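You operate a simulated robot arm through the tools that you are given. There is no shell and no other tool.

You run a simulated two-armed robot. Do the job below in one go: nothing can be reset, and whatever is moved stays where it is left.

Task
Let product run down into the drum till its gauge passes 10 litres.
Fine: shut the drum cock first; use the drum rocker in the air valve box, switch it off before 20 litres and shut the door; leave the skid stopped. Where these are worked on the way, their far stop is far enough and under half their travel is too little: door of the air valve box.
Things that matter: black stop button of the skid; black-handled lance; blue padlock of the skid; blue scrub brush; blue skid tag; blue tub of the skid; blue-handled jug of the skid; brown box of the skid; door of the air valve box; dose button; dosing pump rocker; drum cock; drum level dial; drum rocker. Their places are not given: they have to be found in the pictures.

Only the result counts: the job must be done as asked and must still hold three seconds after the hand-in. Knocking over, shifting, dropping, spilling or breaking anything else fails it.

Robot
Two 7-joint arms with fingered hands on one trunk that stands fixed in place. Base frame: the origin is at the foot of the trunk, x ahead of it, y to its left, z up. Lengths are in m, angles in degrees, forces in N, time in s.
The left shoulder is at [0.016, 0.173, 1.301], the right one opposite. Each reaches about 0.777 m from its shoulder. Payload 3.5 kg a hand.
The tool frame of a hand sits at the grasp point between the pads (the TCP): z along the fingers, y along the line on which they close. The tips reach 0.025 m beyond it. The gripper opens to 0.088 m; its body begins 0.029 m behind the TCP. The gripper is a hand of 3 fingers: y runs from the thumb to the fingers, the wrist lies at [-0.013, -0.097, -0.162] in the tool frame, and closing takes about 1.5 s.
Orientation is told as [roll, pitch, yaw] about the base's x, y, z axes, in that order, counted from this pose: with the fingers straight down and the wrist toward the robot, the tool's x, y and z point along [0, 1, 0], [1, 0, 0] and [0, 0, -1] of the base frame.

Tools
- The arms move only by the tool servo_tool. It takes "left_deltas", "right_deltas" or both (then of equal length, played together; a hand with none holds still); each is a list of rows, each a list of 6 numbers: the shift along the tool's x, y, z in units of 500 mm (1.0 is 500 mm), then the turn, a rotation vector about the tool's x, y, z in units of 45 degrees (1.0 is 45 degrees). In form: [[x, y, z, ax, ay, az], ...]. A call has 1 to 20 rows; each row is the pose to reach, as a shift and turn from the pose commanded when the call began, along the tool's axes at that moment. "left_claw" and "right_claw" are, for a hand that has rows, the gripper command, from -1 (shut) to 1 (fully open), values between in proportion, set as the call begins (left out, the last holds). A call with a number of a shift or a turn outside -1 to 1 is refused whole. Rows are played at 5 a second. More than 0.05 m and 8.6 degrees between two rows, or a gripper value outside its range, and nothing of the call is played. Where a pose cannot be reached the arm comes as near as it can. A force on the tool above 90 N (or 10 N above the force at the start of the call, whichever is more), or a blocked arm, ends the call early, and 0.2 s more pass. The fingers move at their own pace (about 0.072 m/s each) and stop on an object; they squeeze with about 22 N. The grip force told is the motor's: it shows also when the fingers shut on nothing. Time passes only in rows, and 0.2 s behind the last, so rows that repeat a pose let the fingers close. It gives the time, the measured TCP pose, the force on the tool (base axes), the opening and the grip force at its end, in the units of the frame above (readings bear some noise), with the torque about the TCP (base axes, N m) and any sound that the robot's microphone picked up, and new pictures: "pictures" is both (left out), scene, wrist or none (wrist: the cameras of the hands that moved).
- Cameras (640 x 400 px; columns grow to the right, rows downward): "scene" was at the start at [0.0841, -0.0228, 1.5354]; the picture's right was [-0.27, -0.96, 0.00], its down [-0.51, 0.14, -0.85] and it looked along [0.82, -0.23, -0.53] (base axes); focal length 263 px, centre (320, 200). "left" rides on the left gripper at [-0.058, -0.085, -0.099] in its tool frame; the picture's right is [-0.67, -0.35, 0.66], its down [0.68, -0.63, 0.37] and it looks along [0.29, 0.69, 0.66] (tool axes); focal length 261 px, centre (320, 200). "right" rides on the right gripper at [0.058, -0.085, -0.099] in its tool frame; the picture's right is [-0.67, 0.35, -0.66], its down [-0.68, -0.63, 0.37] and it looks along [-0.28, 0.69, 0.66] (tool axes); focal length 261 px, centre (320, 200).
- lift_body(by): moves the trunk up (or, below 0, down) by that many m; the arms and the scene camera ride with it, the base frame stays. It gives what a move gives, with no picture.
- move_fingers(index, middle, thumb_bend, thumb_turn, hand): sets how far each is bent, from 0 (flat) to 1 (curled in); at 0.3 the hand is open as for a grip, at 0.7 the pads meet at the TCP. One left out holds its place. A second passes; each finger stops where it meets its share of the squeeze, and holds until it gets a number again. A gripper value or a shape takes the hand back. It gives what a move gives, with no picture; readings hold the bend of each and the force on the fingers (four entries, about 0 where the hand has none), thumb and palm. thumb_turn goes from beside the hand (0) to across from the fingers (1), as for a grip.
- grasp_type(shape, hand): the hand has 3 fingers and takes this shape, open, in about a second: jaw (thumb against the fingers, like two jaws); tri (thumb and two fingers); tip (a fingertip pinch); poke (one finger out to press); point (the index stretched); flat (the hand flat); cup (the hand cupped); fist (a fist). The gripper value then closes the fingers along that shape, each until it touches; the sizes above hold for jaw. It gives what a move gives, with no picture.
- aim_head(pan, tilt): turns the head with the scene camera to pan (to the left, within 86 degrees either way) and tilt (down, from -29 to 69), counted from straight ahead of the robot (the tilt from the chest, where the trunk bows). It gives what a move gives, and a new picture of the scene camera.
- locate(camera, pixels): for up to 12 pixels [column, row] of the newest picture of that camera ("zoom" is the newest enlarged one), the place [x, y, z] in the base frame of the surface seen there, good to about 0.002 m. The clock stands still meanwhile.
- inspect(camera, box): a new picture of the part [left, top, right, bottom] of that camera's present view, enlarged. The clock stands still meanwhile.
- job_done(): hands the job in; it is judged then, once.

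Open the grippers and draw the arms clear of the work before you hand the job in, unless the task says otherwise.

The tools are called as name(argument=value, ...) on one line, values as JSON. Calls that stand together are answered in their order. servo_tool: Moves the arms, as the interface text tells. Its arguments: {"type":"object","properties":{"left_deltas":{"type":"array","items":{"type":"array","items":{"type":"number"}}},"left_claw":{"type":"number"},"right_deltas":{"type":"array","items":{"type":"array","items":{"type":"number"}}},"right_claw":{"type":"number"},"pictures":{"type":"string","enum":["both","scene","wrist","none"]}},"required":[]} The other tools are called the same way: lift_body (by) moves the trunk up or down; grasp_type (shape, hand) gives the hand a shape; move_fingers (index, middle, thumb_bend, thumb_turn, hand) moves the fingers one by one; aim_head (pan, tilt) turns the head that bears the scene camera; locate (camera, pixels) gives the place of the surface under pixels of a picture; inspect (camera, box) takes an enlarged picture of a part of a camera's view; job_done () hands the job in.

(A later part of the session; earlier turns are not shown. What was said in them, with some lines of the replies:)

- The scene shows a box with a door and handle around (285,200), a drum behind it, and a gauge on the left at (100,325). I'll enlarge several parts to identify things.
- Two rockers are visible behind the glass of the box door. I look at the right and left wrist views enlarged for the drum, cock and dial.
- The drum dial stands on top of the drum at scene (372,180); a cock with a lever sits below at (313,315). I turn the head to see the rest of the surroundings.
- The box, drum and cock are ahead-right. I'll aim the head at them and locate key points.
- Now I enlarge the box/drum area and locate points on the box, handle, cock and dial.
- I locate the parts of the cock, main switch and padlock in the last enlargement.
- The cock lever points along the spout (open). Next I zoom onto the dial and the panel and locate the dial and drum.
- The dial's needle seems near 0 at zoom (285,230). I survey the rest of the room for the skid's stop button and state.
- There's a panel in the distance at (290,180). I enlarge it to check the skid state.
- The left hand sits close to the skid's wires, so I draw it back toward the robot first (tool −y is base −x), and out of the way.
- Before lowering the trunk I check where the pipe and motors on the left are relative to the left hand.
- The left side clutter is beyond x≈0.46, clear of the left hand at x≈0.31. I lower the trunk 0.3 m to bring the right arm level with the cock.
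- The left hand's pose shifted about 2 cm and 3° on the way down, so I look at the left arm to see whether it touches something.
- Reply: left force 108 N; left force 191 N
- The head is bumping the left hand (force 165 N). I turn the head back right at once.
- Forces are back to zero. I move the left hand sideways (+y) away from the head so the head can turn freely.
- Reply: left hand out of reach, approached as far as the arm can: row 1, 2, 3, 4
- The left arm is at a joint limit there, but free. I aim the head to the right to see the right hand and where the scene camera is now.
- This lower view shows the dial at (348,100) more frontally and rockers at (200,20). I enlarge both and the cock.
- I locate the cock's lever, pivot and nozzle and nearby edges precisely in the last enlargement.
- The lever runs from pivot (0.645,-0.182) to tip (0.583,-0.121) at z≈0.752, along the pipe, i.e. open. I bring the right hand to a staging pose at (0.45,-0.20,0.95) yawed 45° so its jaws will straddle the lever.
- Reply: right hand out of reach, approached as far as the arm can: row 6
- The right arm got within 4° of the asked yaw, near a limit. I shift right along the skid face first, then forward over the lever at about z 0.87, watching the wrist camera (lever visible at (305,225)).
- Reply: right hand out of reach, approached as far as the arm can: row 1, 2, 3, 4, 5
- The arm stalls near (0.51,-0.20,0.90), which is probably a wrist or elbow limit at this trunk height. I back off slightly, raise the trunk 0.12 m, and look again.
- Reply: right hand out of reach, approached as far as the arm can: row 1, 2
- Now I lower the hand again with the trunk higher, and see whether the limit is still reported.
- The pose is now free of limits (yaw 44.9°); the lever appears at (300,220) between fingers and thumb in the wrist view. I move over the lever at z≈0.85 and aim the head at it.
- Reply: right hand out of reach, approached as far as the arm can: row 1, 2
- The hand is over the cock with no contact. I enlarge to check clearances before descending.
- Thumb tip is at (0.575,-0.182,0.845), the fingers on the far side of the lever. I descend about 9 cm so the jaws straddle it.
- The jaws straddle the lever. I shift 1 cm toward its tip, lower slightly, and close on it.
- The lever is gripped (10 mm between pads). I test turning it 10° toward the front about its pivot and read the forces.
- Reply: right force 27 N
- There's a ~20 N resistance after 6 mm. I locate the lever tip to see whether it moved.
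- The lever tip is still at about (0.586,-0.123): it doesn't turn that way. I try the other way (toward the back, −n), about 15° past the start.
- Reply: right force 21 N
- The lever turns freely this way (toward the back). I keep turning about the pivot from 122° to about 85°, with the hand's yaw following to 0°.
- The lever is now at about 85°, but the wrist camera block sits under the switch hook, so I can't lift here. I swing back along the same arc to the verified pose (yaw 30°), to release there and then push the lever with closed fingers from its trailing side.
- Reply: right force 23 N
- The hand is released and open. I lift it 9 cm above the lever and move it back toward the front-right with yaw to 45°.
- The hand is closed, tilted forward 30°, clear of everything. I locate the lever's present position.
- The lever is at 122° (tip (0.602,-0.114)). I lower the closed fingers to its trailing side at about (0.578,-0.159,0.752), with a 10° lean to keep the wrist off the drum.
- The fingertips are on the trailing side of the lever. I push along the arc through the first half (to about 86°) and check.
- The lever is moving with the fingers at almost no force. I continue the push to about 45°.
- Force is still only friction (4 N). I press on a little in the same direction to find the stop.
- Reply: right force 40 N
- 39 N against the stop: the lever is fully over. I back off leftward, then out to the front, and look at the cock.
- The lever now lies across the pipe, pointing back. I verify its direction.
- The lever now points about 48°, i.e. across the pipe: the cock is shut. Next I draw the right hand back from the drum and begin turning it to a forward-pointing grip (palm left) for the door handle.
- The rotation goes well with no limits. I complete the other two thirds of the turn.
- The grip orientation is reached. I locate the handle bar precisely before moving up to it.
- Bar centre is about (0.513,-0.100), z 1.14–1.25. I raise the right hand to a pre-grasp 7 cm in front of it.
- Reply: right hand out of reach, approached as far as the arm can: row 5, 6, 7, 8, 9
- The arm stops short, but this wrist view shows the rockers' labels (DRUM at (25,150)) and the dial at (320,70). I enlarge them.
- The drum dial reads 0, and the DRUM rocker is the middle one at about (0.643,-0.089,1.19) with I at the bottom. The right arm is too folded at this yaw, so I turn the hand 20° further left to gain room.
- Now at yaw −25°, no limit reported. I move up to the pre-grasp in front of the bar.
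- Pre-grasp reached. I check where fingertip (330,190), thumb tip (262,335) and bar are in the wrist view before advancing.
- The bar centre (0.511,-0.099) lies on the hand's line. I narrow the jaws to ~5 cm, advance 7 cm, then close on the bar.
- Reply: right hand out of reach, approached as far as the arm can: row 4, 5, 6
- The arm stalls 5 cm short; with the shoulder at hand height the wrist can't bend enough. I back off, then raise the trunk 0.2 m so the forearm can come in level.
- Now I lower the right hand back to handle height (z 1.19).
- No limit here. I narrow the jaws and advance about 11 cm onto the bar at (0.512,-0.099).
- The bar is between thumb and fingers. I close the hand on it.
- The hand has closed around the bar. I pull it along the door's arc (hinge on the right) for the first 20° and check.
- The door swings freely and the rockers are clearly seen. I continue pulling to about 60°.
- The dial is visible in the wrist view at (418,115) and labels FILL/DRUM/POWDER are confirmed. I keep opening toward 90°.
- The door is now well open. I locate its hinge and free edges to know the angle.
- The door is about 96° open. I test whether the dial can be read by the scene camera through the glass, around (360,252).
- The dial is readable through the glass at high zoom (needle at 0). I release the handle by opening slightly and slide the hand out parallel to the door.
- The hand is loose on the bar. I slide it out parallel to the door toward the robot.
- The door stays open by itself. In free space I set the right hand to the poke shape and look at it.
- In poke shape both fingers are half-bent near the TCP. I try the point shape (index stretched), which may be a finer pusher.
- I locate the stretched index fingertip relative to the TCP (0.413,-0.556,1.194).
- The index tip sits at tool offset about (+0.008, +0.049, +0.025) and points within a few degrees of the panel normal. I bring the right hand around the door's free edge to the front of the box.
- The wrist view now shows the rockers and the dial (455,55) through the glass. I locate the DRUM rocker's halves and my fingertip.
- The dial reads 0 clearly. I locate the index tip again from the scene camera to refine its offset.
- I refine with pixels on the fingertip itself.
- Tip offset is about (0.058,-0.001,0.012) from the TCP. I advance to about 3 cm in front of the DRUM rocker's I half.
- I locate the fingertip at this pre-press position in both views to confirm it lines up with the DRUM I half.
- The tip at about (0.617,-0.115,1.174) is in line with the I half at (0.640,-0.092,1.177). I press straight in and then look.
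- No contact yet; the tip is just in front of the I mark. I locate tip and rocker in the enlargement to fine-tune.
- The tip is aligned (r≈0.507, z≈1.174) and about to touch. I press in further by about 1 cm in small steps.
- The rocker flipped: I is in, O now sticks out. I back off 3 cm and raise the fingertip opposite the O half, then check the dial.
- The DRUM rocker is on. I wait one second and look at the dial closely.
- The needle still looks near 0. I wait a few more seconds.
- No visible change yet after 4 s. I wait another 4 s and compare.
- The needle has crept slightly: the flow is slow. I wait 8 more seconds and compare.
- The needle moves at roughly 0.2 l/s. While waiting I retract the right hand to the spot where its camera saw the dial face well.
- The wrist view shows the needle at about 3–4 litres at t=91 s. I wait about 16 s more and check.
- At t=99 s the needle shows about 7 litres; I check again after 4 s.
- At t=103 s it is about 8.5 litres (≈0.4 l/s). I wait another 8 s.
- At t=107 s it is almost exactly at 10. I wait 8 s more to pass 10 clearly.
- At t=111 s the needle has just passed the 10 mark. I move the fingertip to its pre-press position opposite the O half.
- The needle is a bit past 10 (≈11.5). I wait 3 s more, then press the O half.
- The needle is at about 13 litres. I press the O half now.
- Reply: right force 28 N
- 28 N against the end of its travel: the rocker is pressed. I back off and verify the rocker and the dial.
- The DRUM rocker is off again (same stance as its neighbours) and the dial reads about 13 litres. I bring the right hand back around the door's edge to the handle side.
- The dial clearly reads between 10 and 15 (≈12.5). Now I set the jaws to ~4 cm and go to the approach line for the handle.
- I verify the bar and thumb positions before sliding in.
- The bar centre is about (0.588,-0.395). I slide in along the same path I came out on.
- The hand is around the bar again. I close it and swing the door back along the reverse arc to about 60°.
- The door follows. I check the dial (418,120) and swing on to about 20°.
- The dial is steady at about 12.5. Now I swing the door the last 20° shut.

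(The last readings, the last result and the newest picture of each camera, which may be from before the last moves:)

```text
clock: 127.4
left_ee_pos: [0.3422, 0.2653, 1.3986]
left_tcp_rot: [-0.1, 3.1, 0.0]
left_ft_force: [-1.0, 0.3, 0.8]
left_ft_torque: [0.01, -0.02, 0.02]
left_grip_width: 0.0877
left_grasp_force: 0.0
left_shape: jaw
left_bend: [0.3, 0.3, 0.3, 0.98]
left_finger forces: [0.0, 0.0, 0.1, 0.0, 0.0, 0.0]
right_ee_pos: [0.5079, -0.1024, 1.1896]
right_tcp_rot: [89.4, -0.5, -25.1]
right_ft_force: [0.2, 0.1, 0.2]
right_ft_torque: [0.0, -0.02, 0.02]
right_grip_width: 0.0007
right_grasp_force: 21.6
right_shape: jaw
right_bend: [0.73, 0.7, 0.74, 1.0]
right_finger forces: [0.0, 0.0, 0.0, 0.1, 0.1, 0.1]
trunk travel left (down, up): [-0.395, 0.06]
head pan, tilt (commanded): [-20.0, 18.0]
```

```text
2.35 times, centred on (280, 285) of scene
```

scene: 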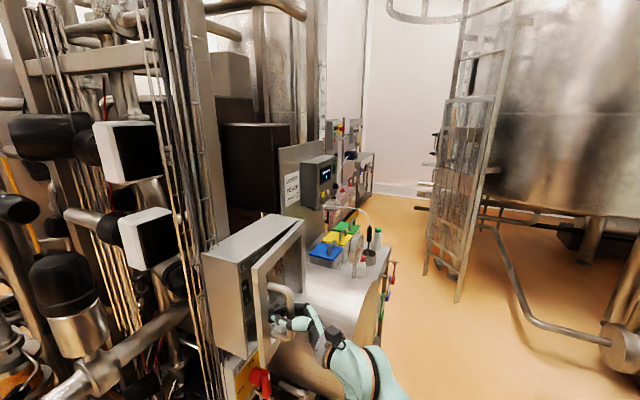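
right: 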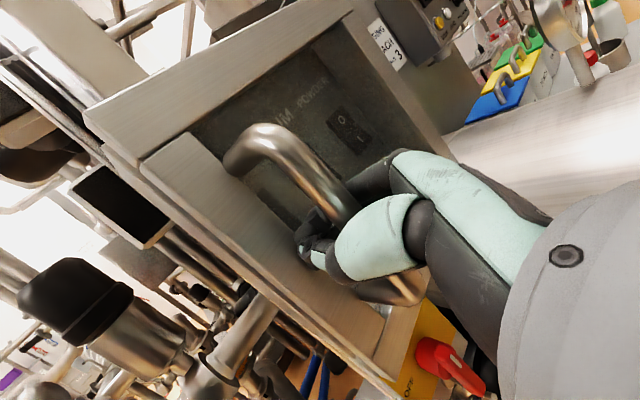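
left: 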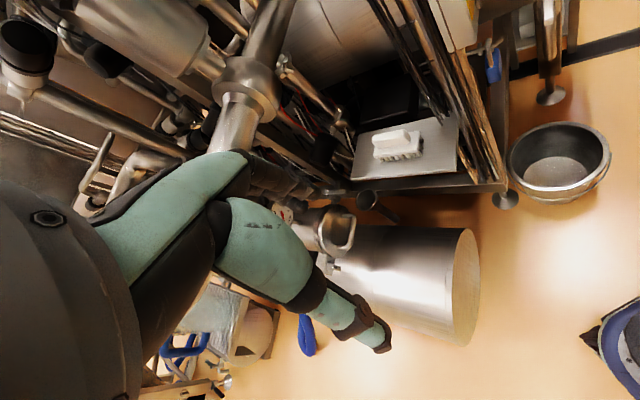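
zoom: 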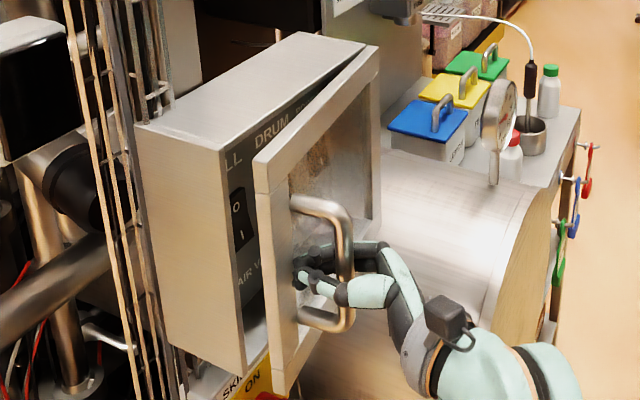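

The door is still about 10° ajar with the bar loose in my hand. I open the hand, withdraw, and will push on the door's left stile instead.

servo_tool(right_deltas=[[0, 0, 0, 0, 0, 0], [0, 0, 0, 0, 0, 0], [0, 0, 0, 0, 0, 0]], right_claw=0.1, pictures="none")

servo_tool(right_deltas=[[0, 0, -0.05, 0, 0, 0], [0, 0, -0.1, 0, 0, 0], [0, 0, -0.16, 0, 0, 0], [0, 0, -0.22, 0, 0, 0]], pictures="both")

locate(camera="scene", pixels=[[256, 275], [260, 300], [268, 340], [262, 355], [265, 270], [283, 300]])

```text
clock: 128.2
left_ee_pos: [0.3429, 0.2629, 1.3982]
left_tcp_rot: [0.0, 3.1, 0.0]
left_ft_force: [-0.3, 0.7, 0.9]
left_ft_torque: [0.03, -0.03, 0.0]
left_grip_width: 0.0875
left_grasp_force: 0.0
left_shape: jaw
left_bend: [0.3, 0.3, 0.3, 0.98]
left_finger forces: [0.0, 0.1, 0.0, 0.0, 0.1, 0.0]
right_ee_pos: [0.5093, -0.1023, 1.1889]
right_tcp_rot: [89.3, -0.4, -25.1]
right_ft_force: [0.0, 0.3, 0.4]
right_ft_torque: [0.0, 0.01, -0.03]
right_grip_width: 0.048
right_grasp_force: 0.2
right_shape: jaw
right_bend: [0.74, 0.43, 0.67, 1.0]
right_finger forces: [0.0, 0.0, 0.1, 0.0, 0.0, 0.0]
trunk travel left (down, up): [-0.395, 0.06]
head pan, tilt (commanded): [-20.0, 18.0]
```

```text
clock: 129.2
left_ee_pos: [0.3429, 0.2613, 1.3984]
left_tcp_rot: [0.0, 3.0, 0.0]
left_ft_force: [-0.4, 1.3, 0.4]
left_ft_torque: [-0.02, -0.02, 0.03]
left_grip_width: 0.0876
left_grasp_force: 0.0
left_shape: jaw
left_bend: [0.3, 0.3, 0.3, 0.98]
left_finger forces: [0.0, 0.0, 0.0, 0.0, 0.0, 0.1]
right_ee_pos: [0.4611, -0.2034, 1.1905]
right_tcp_rot: [89.5, -0.4, -25.0]
right_ft_force: [-0.3, 0.6, 0.0]
right_ft_torque: [0.01, -0.02, -0.01]
right_grip_width: 0.0481
right_grasp_force: 0.1
right_shape: jaw
right_bend: [0.74, 0.43, 0.67, 1.0]
right_finger forces: [0.0, 0.1, 0.0, 0.0, 0.1, 0.0]
trunk travel left (down, up): [-0.395, 0.06]
head pan, tilt (commanded): [-20.0, 18.0]
```

scene: 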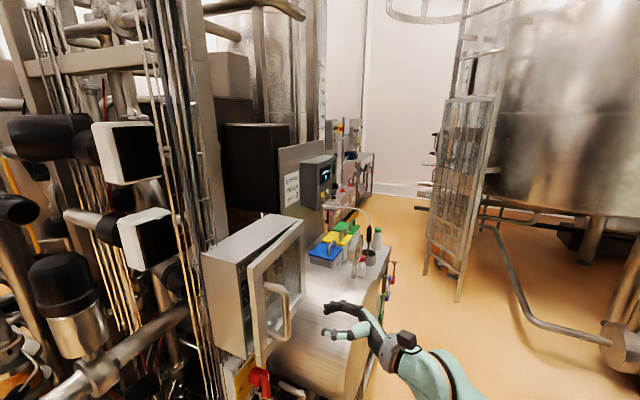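
right: 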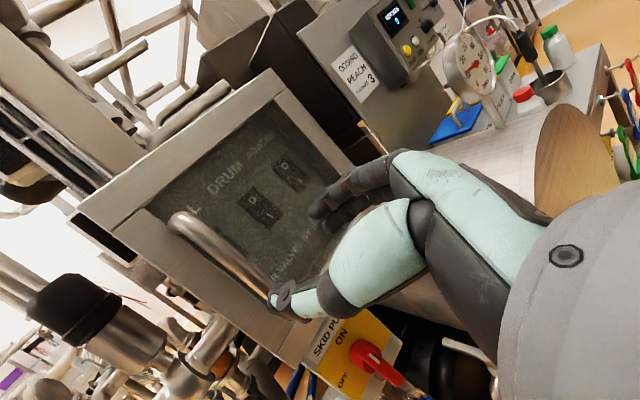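

```text
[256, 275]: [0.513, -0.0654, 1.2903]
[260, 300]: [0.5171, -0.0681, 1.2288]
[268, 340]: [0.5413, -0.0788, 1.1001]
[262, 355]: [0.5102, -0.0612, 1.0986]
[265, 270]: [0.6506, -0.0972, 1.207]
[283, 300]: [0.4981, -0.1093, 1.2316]
```

The stile's front is at about (0.515,-0.067), a few cm ajar. I close the fist, lower to z≈1.06 and line up with the stile below the handle.

servo_tool(right_deltas=[[-0.065, -0.023, 0, 0, 0, 0], [-0.13, -0.046, 0.01, 0, 0, 0], [-0.195, -0.07, 0.02, 0, 0, 0], [-0.26, -0.093, 0.036, 0, 0, 0], [-0.26, -0.093, 0.036, 0, 0, 0], [-0.26, -0.093, 0.036, 0, 0, 0]], right_claw=-1, pictures="both")

```text
clock: 130.6
left_ee_pos: [0.3427, 0.2632, 1.3985]
left_tcp_rot: [-0.1, 3.0, -0.1]
left_ft_force: [0.5, 0.1, 1.1]
left_ft_torque: [-0.02, -0.03, -0.01]
left_grip_width: 0.0875
left_grasp_force: 0.2
left_shape: jaw
left_bend: [0.3, 0.3, 0.3, 0.98]
left_finger forces: [0.0, 0.0, 0.0, 0.0, 0.0, 0.0]
right_ee_pos: [0.4272, -0.1684, 1.0595]
right_tcp_rot: [89.4, -0.5, -25.1]
right_ft_force: [0.7, 0.2, 0.0]
right_ft_torque: [0.0, -0.03, 0.02]
right_grip_width: 0.0
right_grasp_force: 21.9
right_shape: jaw
right_bend: [0.7, 0.7, 0.34, 1.0]
right_finger forces: [0.1, 0.0, 0.0, 0.0, 0.0, 0.1]
trunk travel left (down, up): [-0.395, 0.06]
head pan, tilt (commanded): [-20.0, 18.0]
```

scene: 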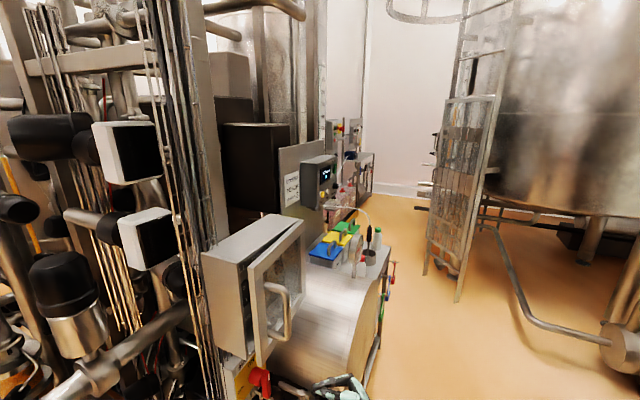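
right: 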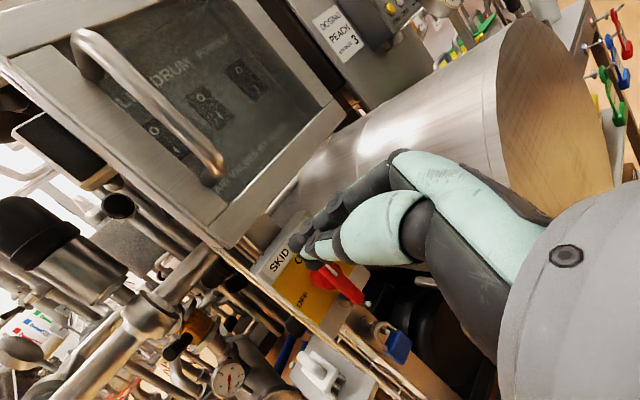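

I check the stile's corner and my fingertip position in the wrist view before pushing.

locate(camera="right", pixels=[[232, 240], [215, 225], [190, 200], [150, 160], [205, 215], [308, 250], [300, 240], [315, 255]])

aim_head(pan=-20, tilt=35)

```text
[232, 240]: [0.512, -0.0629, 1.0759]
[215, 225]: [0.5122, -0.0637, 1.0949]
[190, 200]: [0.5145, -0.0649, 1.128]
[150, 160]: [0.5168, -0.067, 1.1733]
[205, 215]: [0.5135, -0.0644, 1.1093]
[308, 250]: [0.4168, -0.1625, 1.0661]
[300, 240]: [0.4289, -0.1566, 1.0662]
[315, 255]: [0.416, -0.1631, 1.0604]
```

```text
clock: 131.4
left_ee_pos: [0.3426, 0.2628, 1.3978]
left_tcp_rot: [0.0, 3.1, -0.1]
left_ft_force: [-1.1, -0.2, 0.0]
left_ft_torque: [0.01, 0.01, 0.02]
left_grip_width: 0.0876
left_grasp_force: 0.0
left_shape: jaw
left_bend: [0.3, 0.3, 0.3, 0.98]
left_finger forces: [0.0, 0.0, 0.0, 0.0, 0.0, 0.1]
right_ee_pos: [0.428, -0.1678, 1.0592]
right_tcp_rot: [89.5, -0.5, -25.1]
right_ft_force: [0.1, 0.6, 0.0]
right_ft_torque: [-0.01, 0.02, 0.01]
right_grip_width: 0.0
right_grasp_force: 22.2
right_shape: jaw
right_bend: [0.7, 0.7, 0.34, 1.0]
right_finger forces: [0.0, 0.0, 0.1, 0.0, 0.1, 0.0]
trunk travel left (down, up): [-0.395, 0.06]
head pan, tilt (commanded): [-20.0, 35.0]
```

scene: 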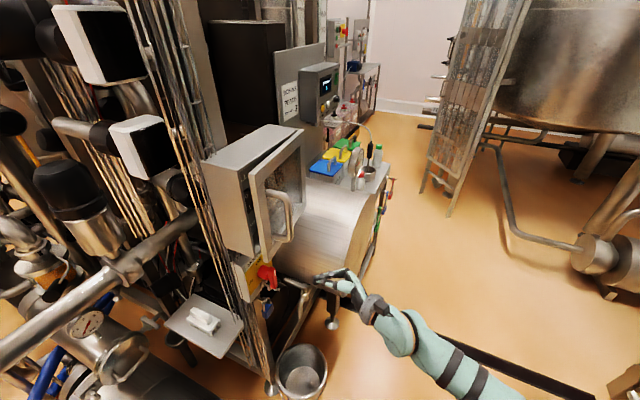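

The door's lower edge is at z≈1.075, so my fist must come up. I raise it 4 cm to z≈1.10 and advance toward the stile corner.

servo_tool(right_deltas=[[0.041, 0, 0, 0, 0, 0], [0.082, 0.018, 0.0465, 0, 0, 0], [0.082, 0.036, 0.093, 0, 0, 0], [0.082, 0.054, 0.14, 0, 0, 0], [0.082, 0.0685, 0.1766, 0, 0, 0]], pictures="both")

inspect(camera="scene", box=[220, 150, 360, 300])

```text
clock: 132.6
left_ee_pos: [0.343, 0.2632, 1.3992]
left_tcp_rot: [-0.1, 3.1, -0.1]
left_ft_force: [0.1, 0.4, 0.3]
left_ft_torque: [0.02, 0.01, 0.0]
left_grip_width: 0.0876
left_grasp_force: 0.1
left_shape: jaw
left_bend: [0.3, 0.3, 0.3, 0.98]
left_finger forces: [0.2, 0.1, 0.0, 0.1, 0.0, 0.0]
right_ee_pos: [0.4969, -0.1007, 1.0991]
right_tcp_rot: [89.4, -0.6, -25.2]
right_ft_force: [0.4, 0.3, -0.6]
right_ft_torque: [0.0, -0.02, -0.01]
right_grip_width: 0.0
right_grasp_force: 22.0
right_shape: jaw
right_bend: [0.7, 0.7, 0.34, 1.0]
right_finger forces: [0.0, 0.0, 0.1, 0.1, 0.0, 0.0]
trunk travel left (down, up): [-0.395, 0.06]
head pan, tilt (commanded): [-20.0, 35.0]
```

scene: 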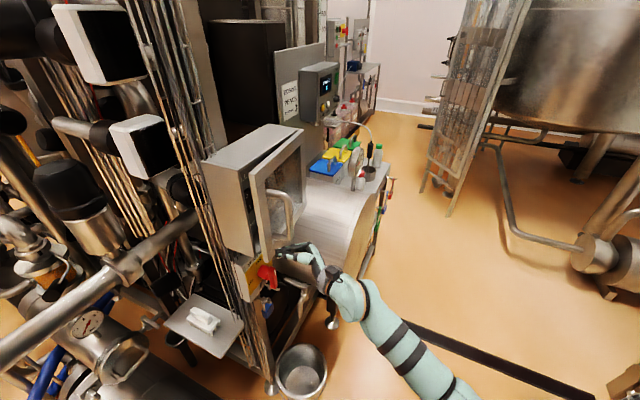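
right: 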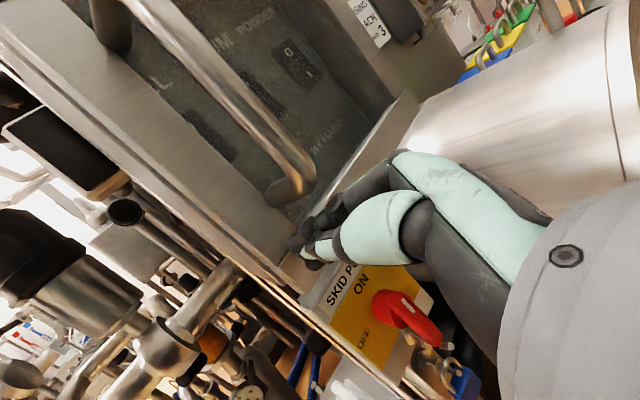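

```text
2.67 times, centred on (290, 225) of scene
```

zoom: 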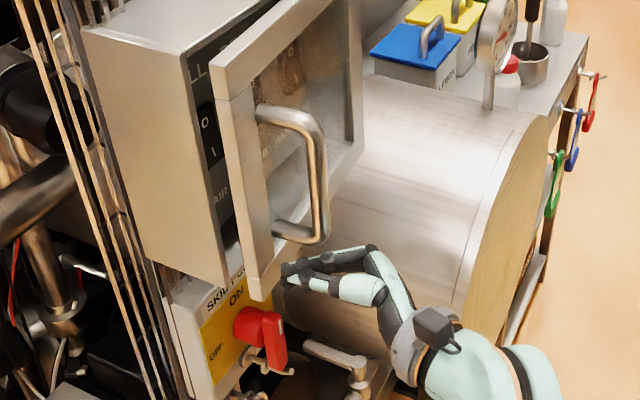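

The fingertips are near the stile's lower corner. I locate them against the door edge.

locate(camera="zoom", pixels=[[287, 272], [290, 265], [325, 260], [262, 275], [258, 290], [245, 200], [280, 235], [320, 235]])

locate(camera="right", pixels=[[296, 240], [305, 262], [270, 250], [285, 270], [275, 195], [295, 200]])

```text
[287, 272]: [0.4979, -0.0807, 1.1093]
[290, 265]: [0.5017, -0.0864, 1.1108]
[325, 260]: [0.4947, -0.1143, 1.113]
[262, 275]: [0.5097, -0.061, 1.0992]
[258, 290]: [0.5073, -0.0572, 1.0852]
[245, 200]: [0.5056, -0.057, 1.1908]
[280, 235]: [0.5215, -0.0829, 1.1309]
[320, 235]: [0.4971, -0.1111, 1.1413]
```

```text
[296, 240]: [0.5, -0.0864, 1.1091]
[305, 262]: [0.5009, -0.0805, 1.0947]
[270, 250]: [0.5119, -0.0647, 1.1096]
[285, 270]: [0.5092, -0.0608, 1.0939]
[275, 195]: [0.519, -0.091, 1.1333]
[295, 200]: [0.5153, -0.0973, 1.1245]
```

Fingertips span z 1.09–1.115, squarely on the stile corner, about 1.5 cm off. I push forward in small steps until the door meets its stop.

servo_tool(right_deltas=[[0, 0.0072, 0.0186, 0, 0, 0], [0, 0.0144, 0.0372, 0, 0, 0], [0, 0.0216, 0.0558, 0, 0, 0], [0, 0.0288, 0.0744, 0, 0, 0]], pictures="both")

inspect(camera="scene", box=[200, 120, 340, 270])

```text
clock: 133.6
left_ee_pos: [0.3394, 0.2581, 1.3994]
left_tcp_rot: [0.1, 3.0, 0.0]
left_ft_force: [-0.1, -0.1, 0.5]
left_ft_torque: [0.02, 0.02, -0.02]
left_grip_width: 0.0879
left_grasp_force: 0.1
left_shape: jaw
left_bend: [0.3, 0.3, 0.3, 0.98]
left_finger forces: [0.0, 0.0, 0.0, 0.0, 0.0, 0.0]
right_ee_pos: [0.5244, -0.0767, 1.1007]
right_tcp_rot: [89.5, -0.5, -25.0]
right_ft_force: [-3.3, -4.9, -0.9]
right_ft_torque: [-0.03, 0.0, 0.02]
right_grip_width: 0.0
right_grasp_force: 21.6
right_shape: jaw
right_bend: [0.7, 0.7, 0.33, 1.0]
right_finger forces: [0.1, 0.1, 0.0, 0.1, 0.0, 0.0]
trunk travel left (down, up): [-0.395, 0.06]
head pan, tilt (commanded): [-20.0, 35.0]
```

scene: 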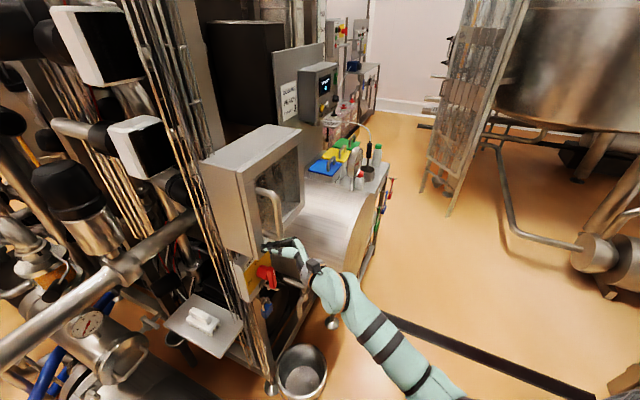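
right: 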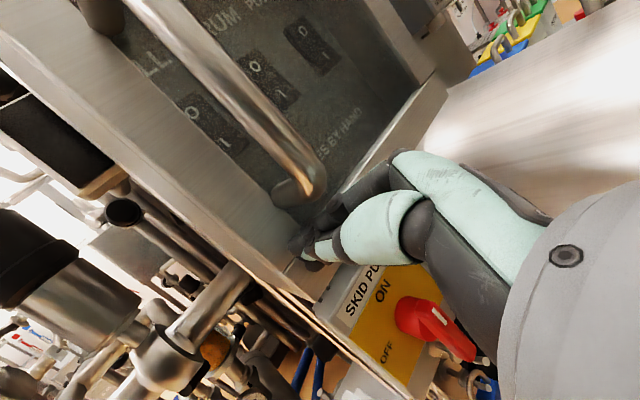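

```text
2.67 times, centred on (270, 195) of scene
```

zoom: 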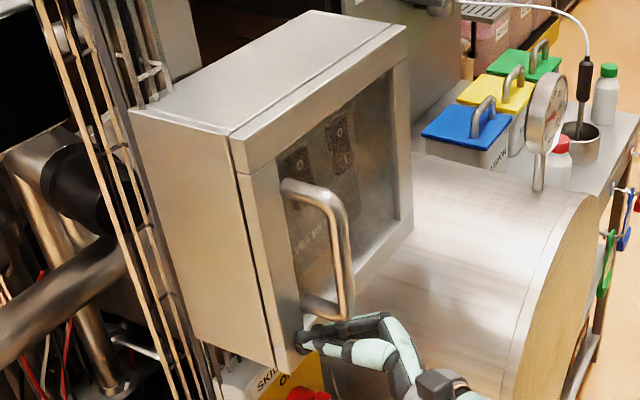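

The door looks shut (thin seam as at the start). I push a little more to confirm it's against its stop.

servo_tool(right_deltas=[[0, 0.0036, 0.0093, 0, 0, 0], [0, 0.0072, 0.0186, 0, 0, 0]], pictures="none")

inspect(camera="scene", box=[200, 120, 300, 260])

locate(camera="zoom", pixels=[[270, 100], [285, 200], [300, 300], [235, 75]])

```text
clock: 134.2
left_ee_pos: [0.3338, 0.2529, 1.4027]
left_tcp_rot: [0.3, 2.7, 0.1]
left_ft_force: [-0.5, 0.7, -0.3]
left_ft_torque: [0.01, 0.02, 0.01]
left_grip_width: 0.0875
left_grasp_force: 0.0
left_shape: jaw
left_bend: [0.3, 0.3, 0.3, 0.98]
left_finger forces: [0.0, 0.0, 0.1, 0.1, 0.1, 0.0]
right_ee_pos: [0.5256, -0.0769, 1.1002]
right_tcp_rot: [89.7, -0.5, -25.2]
right_ft_force: [-37.0, -37.7, -8.2]
right_ft_torque: [-0.22, 0.05, 0.63]
right_grip_width: 0.0
right_grasp_force: 22.2
right_shape: jaw
right_bend: [0.7, 0.7, 0.32, 1.0]
right_finger forces: [0.0, 0.0, 0.1, 0.0, 80.6, 0.1]
trunk travel left (down, up): [-0.395, 0.06]
head pan, tilt (commanded): [-20.0, 35.0]
```

```text
2.86 times, centred on (250, 190) of scene
```

zoom: 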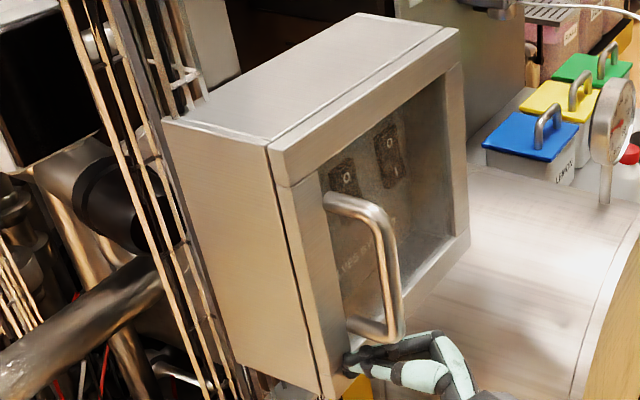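

```text
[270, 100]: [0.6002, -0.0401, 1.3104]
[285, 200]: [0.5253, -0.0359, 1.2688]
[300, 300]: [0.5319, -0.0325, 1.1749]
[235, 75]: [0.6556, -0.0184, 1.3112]
```

53 N against the stop: the door is shut. I withdraw the hand straight back.

servo_tool(right_deltas=[[0, -0.02, -0.05, 0, 0, 0], [0, -0.045, -0.12, 0, 0, 0], [0, -0.07, -0.19, 0, 0, 0], [0, -0.06, -0.27, 0, 0, 0], [0, -0.04, -0.35, 0, 0, 0]], pictures="both")

inspect(camera="scene", box=[200, 110, 400, 300])

```text
clock: 135.4
left_ee_pos: [0.3412, 0.261, 1.3991]
left_tcp_rot: [0.1, 3.1, 0.2]
left_ft_force: [0.2, -0.9, -0.1]
left_ft_torque: [0.01, 0.01, -0.03]
left_grip_width: 0.0877
left_grasp_force: 0.1
left_shape: jaw
left_bend: [0.3, 0.3, 0.3, 0.98]
left_finger forces: [0.0, 0.0, 0.1, 0.1, 0.1, 0.1]
right_ee_pos: [0.4394, -0.2188, 1.1017]
right_tcp_rot: [89.5, -0.5, -25.1]
right_ft_force: [-0.1, 0.5, -0.2]
right_ft_torque: [0.04, -0.01, 0.0]
right_grip_width: 0.0
right_grasp_force: 21.5
right_shape: jaw
right_bend: [0.7, 0.7, 0.32, 1.0]
right_finger forces: [0.0, 0.1, 0.0, 0.0, 0.0, 0.0]
trunk travel left (down, up): [-0.395, 0.06]
head pan, tilt (commanded): [-20.0, 35.0]
```

scene: 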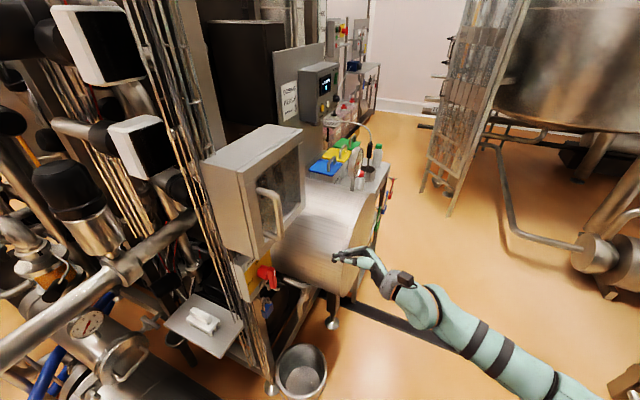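
right: 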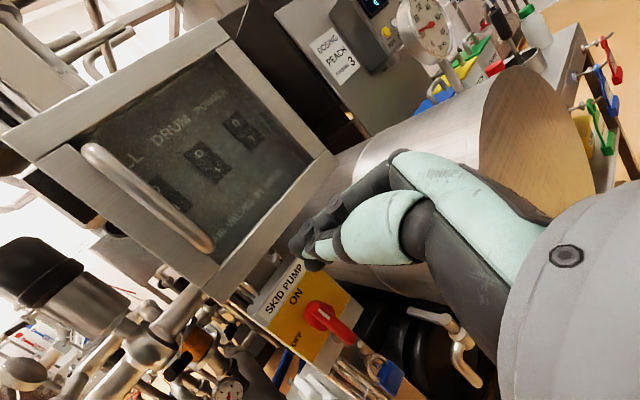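

```text
2.11 times, centred on (300, 205) of scene
```

zoom: 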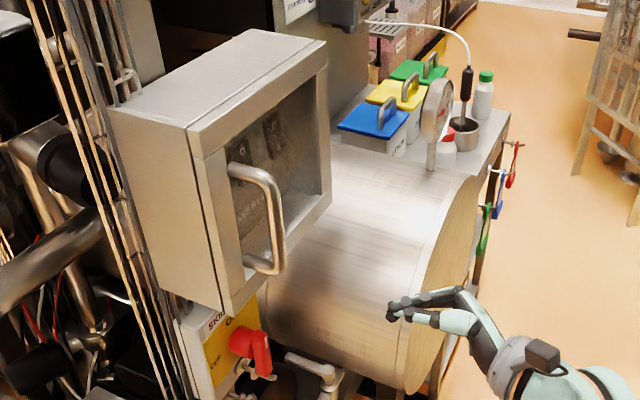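

The door stays shut. I verify the dial and cock once more from the wrist camera, then open the hand and withdraw further.

inspect(camera="right", box=[380, 0, 480, 80])

inspect(camera="right", box=[60, 80, 320, 280])

inspect(camera="right", box=[330, 270, 530, 400])

servo_tool(right_deltas=[[0, 0.03, -0.06, 0, 0, 0], [0, 0.06, -0.12, 0, 0, 0], [0.05, 0.09, -0.18, 0, 0, 0], [0.1, 0.1, -0.22, 0, 0, 0], [0.15, 0.1, -0.25, 0, 0, 0], [0.15, 0.1, -0.25, 0, 0, 0]], right_claw=1, pictures="both")

```text
5.00 times, centred on (430, 40) of right
```

zoom: 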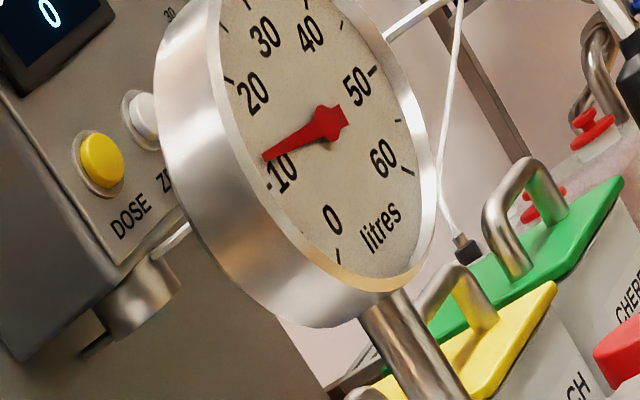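

```text
2.00 times, centred on (190, 180) of right
```

zoom: 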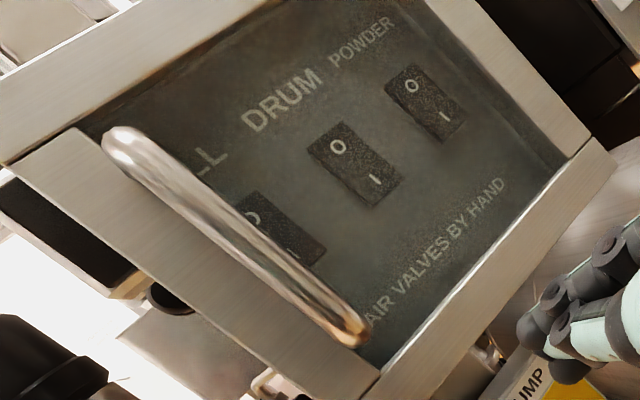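

```text
3.08 times, centred on (430, 335) of right
```

zoom: 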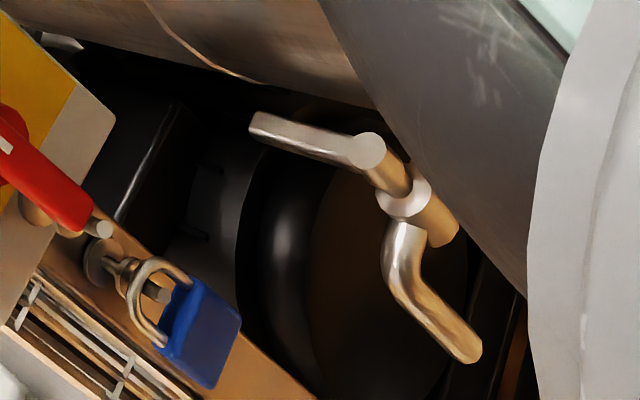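

```text
clock: 136.8
left_ee_pos: [0.3433, 0.2625, 1.3992]
left_tcp_rot: [0.1, 3.1, 0.0]
left_ft_force: [0.0, 0.0, -0.6]
left_ft_torque: [0.0, 0.04, 0.01]
left_grip_width: 0.0875
left_grasp_force: 0.1
left_shape: jaw
left_bend: [0.3, 0.3, 0.3, 0.98]
left_finger forces: [0.0, 0.0, 0.1, 0.0, 0.0, 0.1]
right_ee_pos: [0.4303, -0.3513, 1.1786]
right_tcp_rot: [89.3, -0.4, -25.2]
right_ft_force: [0.1, -0.3, 0.0]
right_ft_torque: [-0.01, -0.03, -0.02]
right_grip_width: 0.0874
right_grasp_force: 0.1
right_shape: jaw
right_bend: [0.3, 0.3, 0.3, 0.98]
right_finger forces: [0.0, 0.0, 0.0, 0.0, 0.0, 0.0]
trunk travel left (down, up): [-0.395, 0.06]
head pan, tilt (commanded): [-20.0, 35.0]
```

scene: 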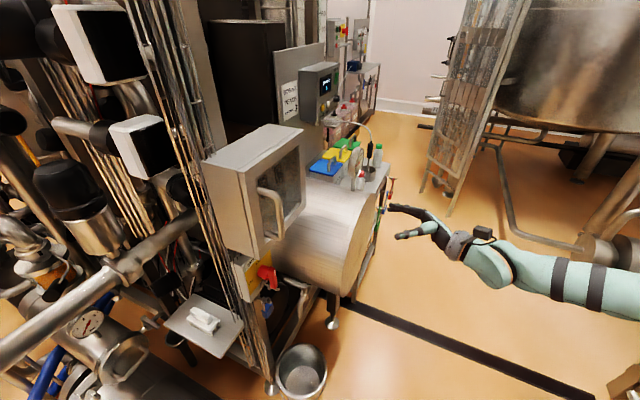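
right: 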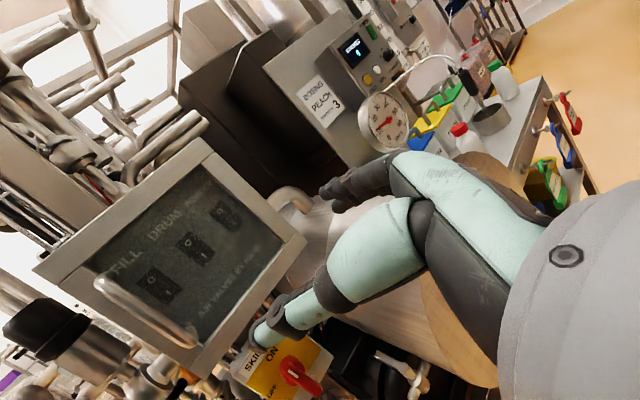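

All looks as required. I recheck the dial in this view and draw the right arm further back.

inspect(camera="right", box=[345, 80, 425, 165])

servo_tool(right_deltas=[[0, -0.05, -0.06, 0, 0, 0], [0, -0.1, -0.1, 0, 0, 0], [0, -0.14, -0.12, 0, 0, 0], [0, -0.14, -0.12, 0, 0, 0]], pictures="both")

inspect(camera="scene", box=[190, 110, 400, 330])

```text
4.71 times, centred on (385, 122) of right
```

zoom: 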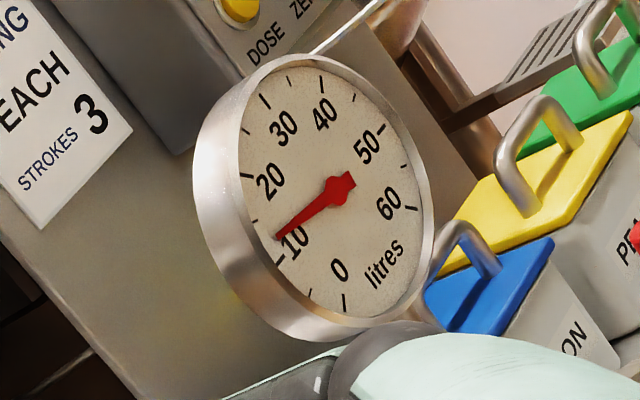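

```text
clock: 137.8
left_ee_pos: [0.3443, 0.2612, 1.3986]
left_tcp_rot: [0.0, 3.0, 0.0]
left_ft_force: [-0.1, 1.0, -0.4]
left_ft_torque: [0.0, -0.01, -0.01]
left_grip_width: 0.0879
left_grasp_force: 0.1
left_shape: jaw
left_bend: [0.3, 0.3, 0.3, 0.98]
left_finger forces: [0.0, 0.1, 0.0, 0.1, 0.1, 0.0]
right_ee_pos: [0.342, -0.3757, 1.1781]
right_tcp_rot: [89.4, -0.5, -25.1]
right_ft_force: [-0.1, 0.0, 0.2]
right_ft_torque: [-0.01, -0.02, -0.01]
right_grip_width: 0.0875
right_grasp_force: 0.0
right_shape: jaw
right_bend: [0.3, 0.3, 0.3, 0.98]
right_finger forces: [0.1, 0.0, 0.1, 0.0, 0.0, 0.1]
trunk travel left (down, up): [-0.395, 0.06]
head pan, tilt (commanded): [-20.0, 35.0]
```

scene: 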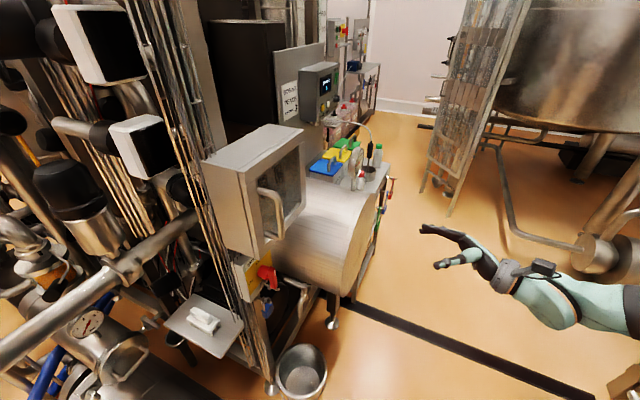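
right: 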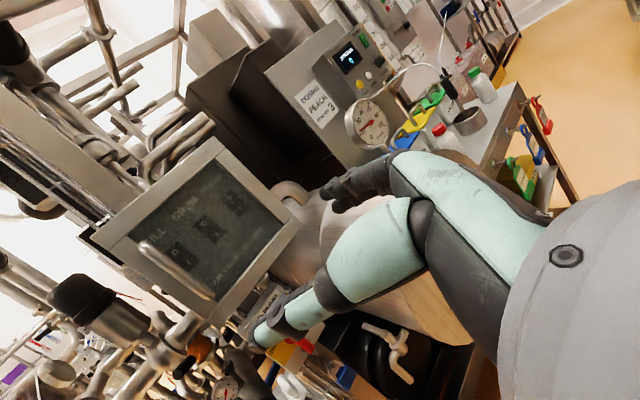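

```text
1.82 times, centred on (295, 220) of scene
```

zoom: 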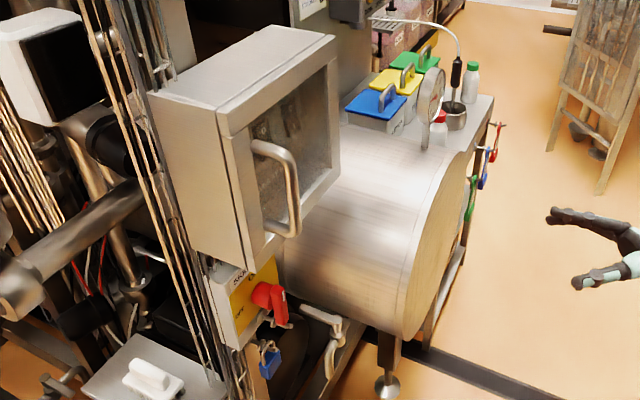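

The cock lever lies across the pipe, so it is shut. The dial holds steady at about 12.5 litres, the DRUM rocker is off and the door is shut. I never touched the skid controls, both hands are open and the arms are clear, so I hand the job in.

job_done()

```text
The job is handed in.
```

I let product into the drum and handed the job in with its dial steady at about 12.5 litres, past 10 and below 20.

- **Drum cock:** I shut it first. The lever went to its stop and now lies across the pipe.
- **Drum rocker:** I switched it on, then off at about 12.5 to 13 litres. The needle held steady afterwards.
- **Air valve box door:** I opened it to about 96°, worked the rocker, then pushed it shut against its stop. It stayed shut.
- **Skid:** I touched none of its controls. I never found the black stop button or any running light, so I assumed the skid was already stopped at the start and left it that way.

Early on, when I turned the head, it pressed against the left hand (about 165 N at that wrist). I turned it back and the force cleared. I saw nothing else knocked, shifted or spilled.

Both hands are open and drawn clear of the work.
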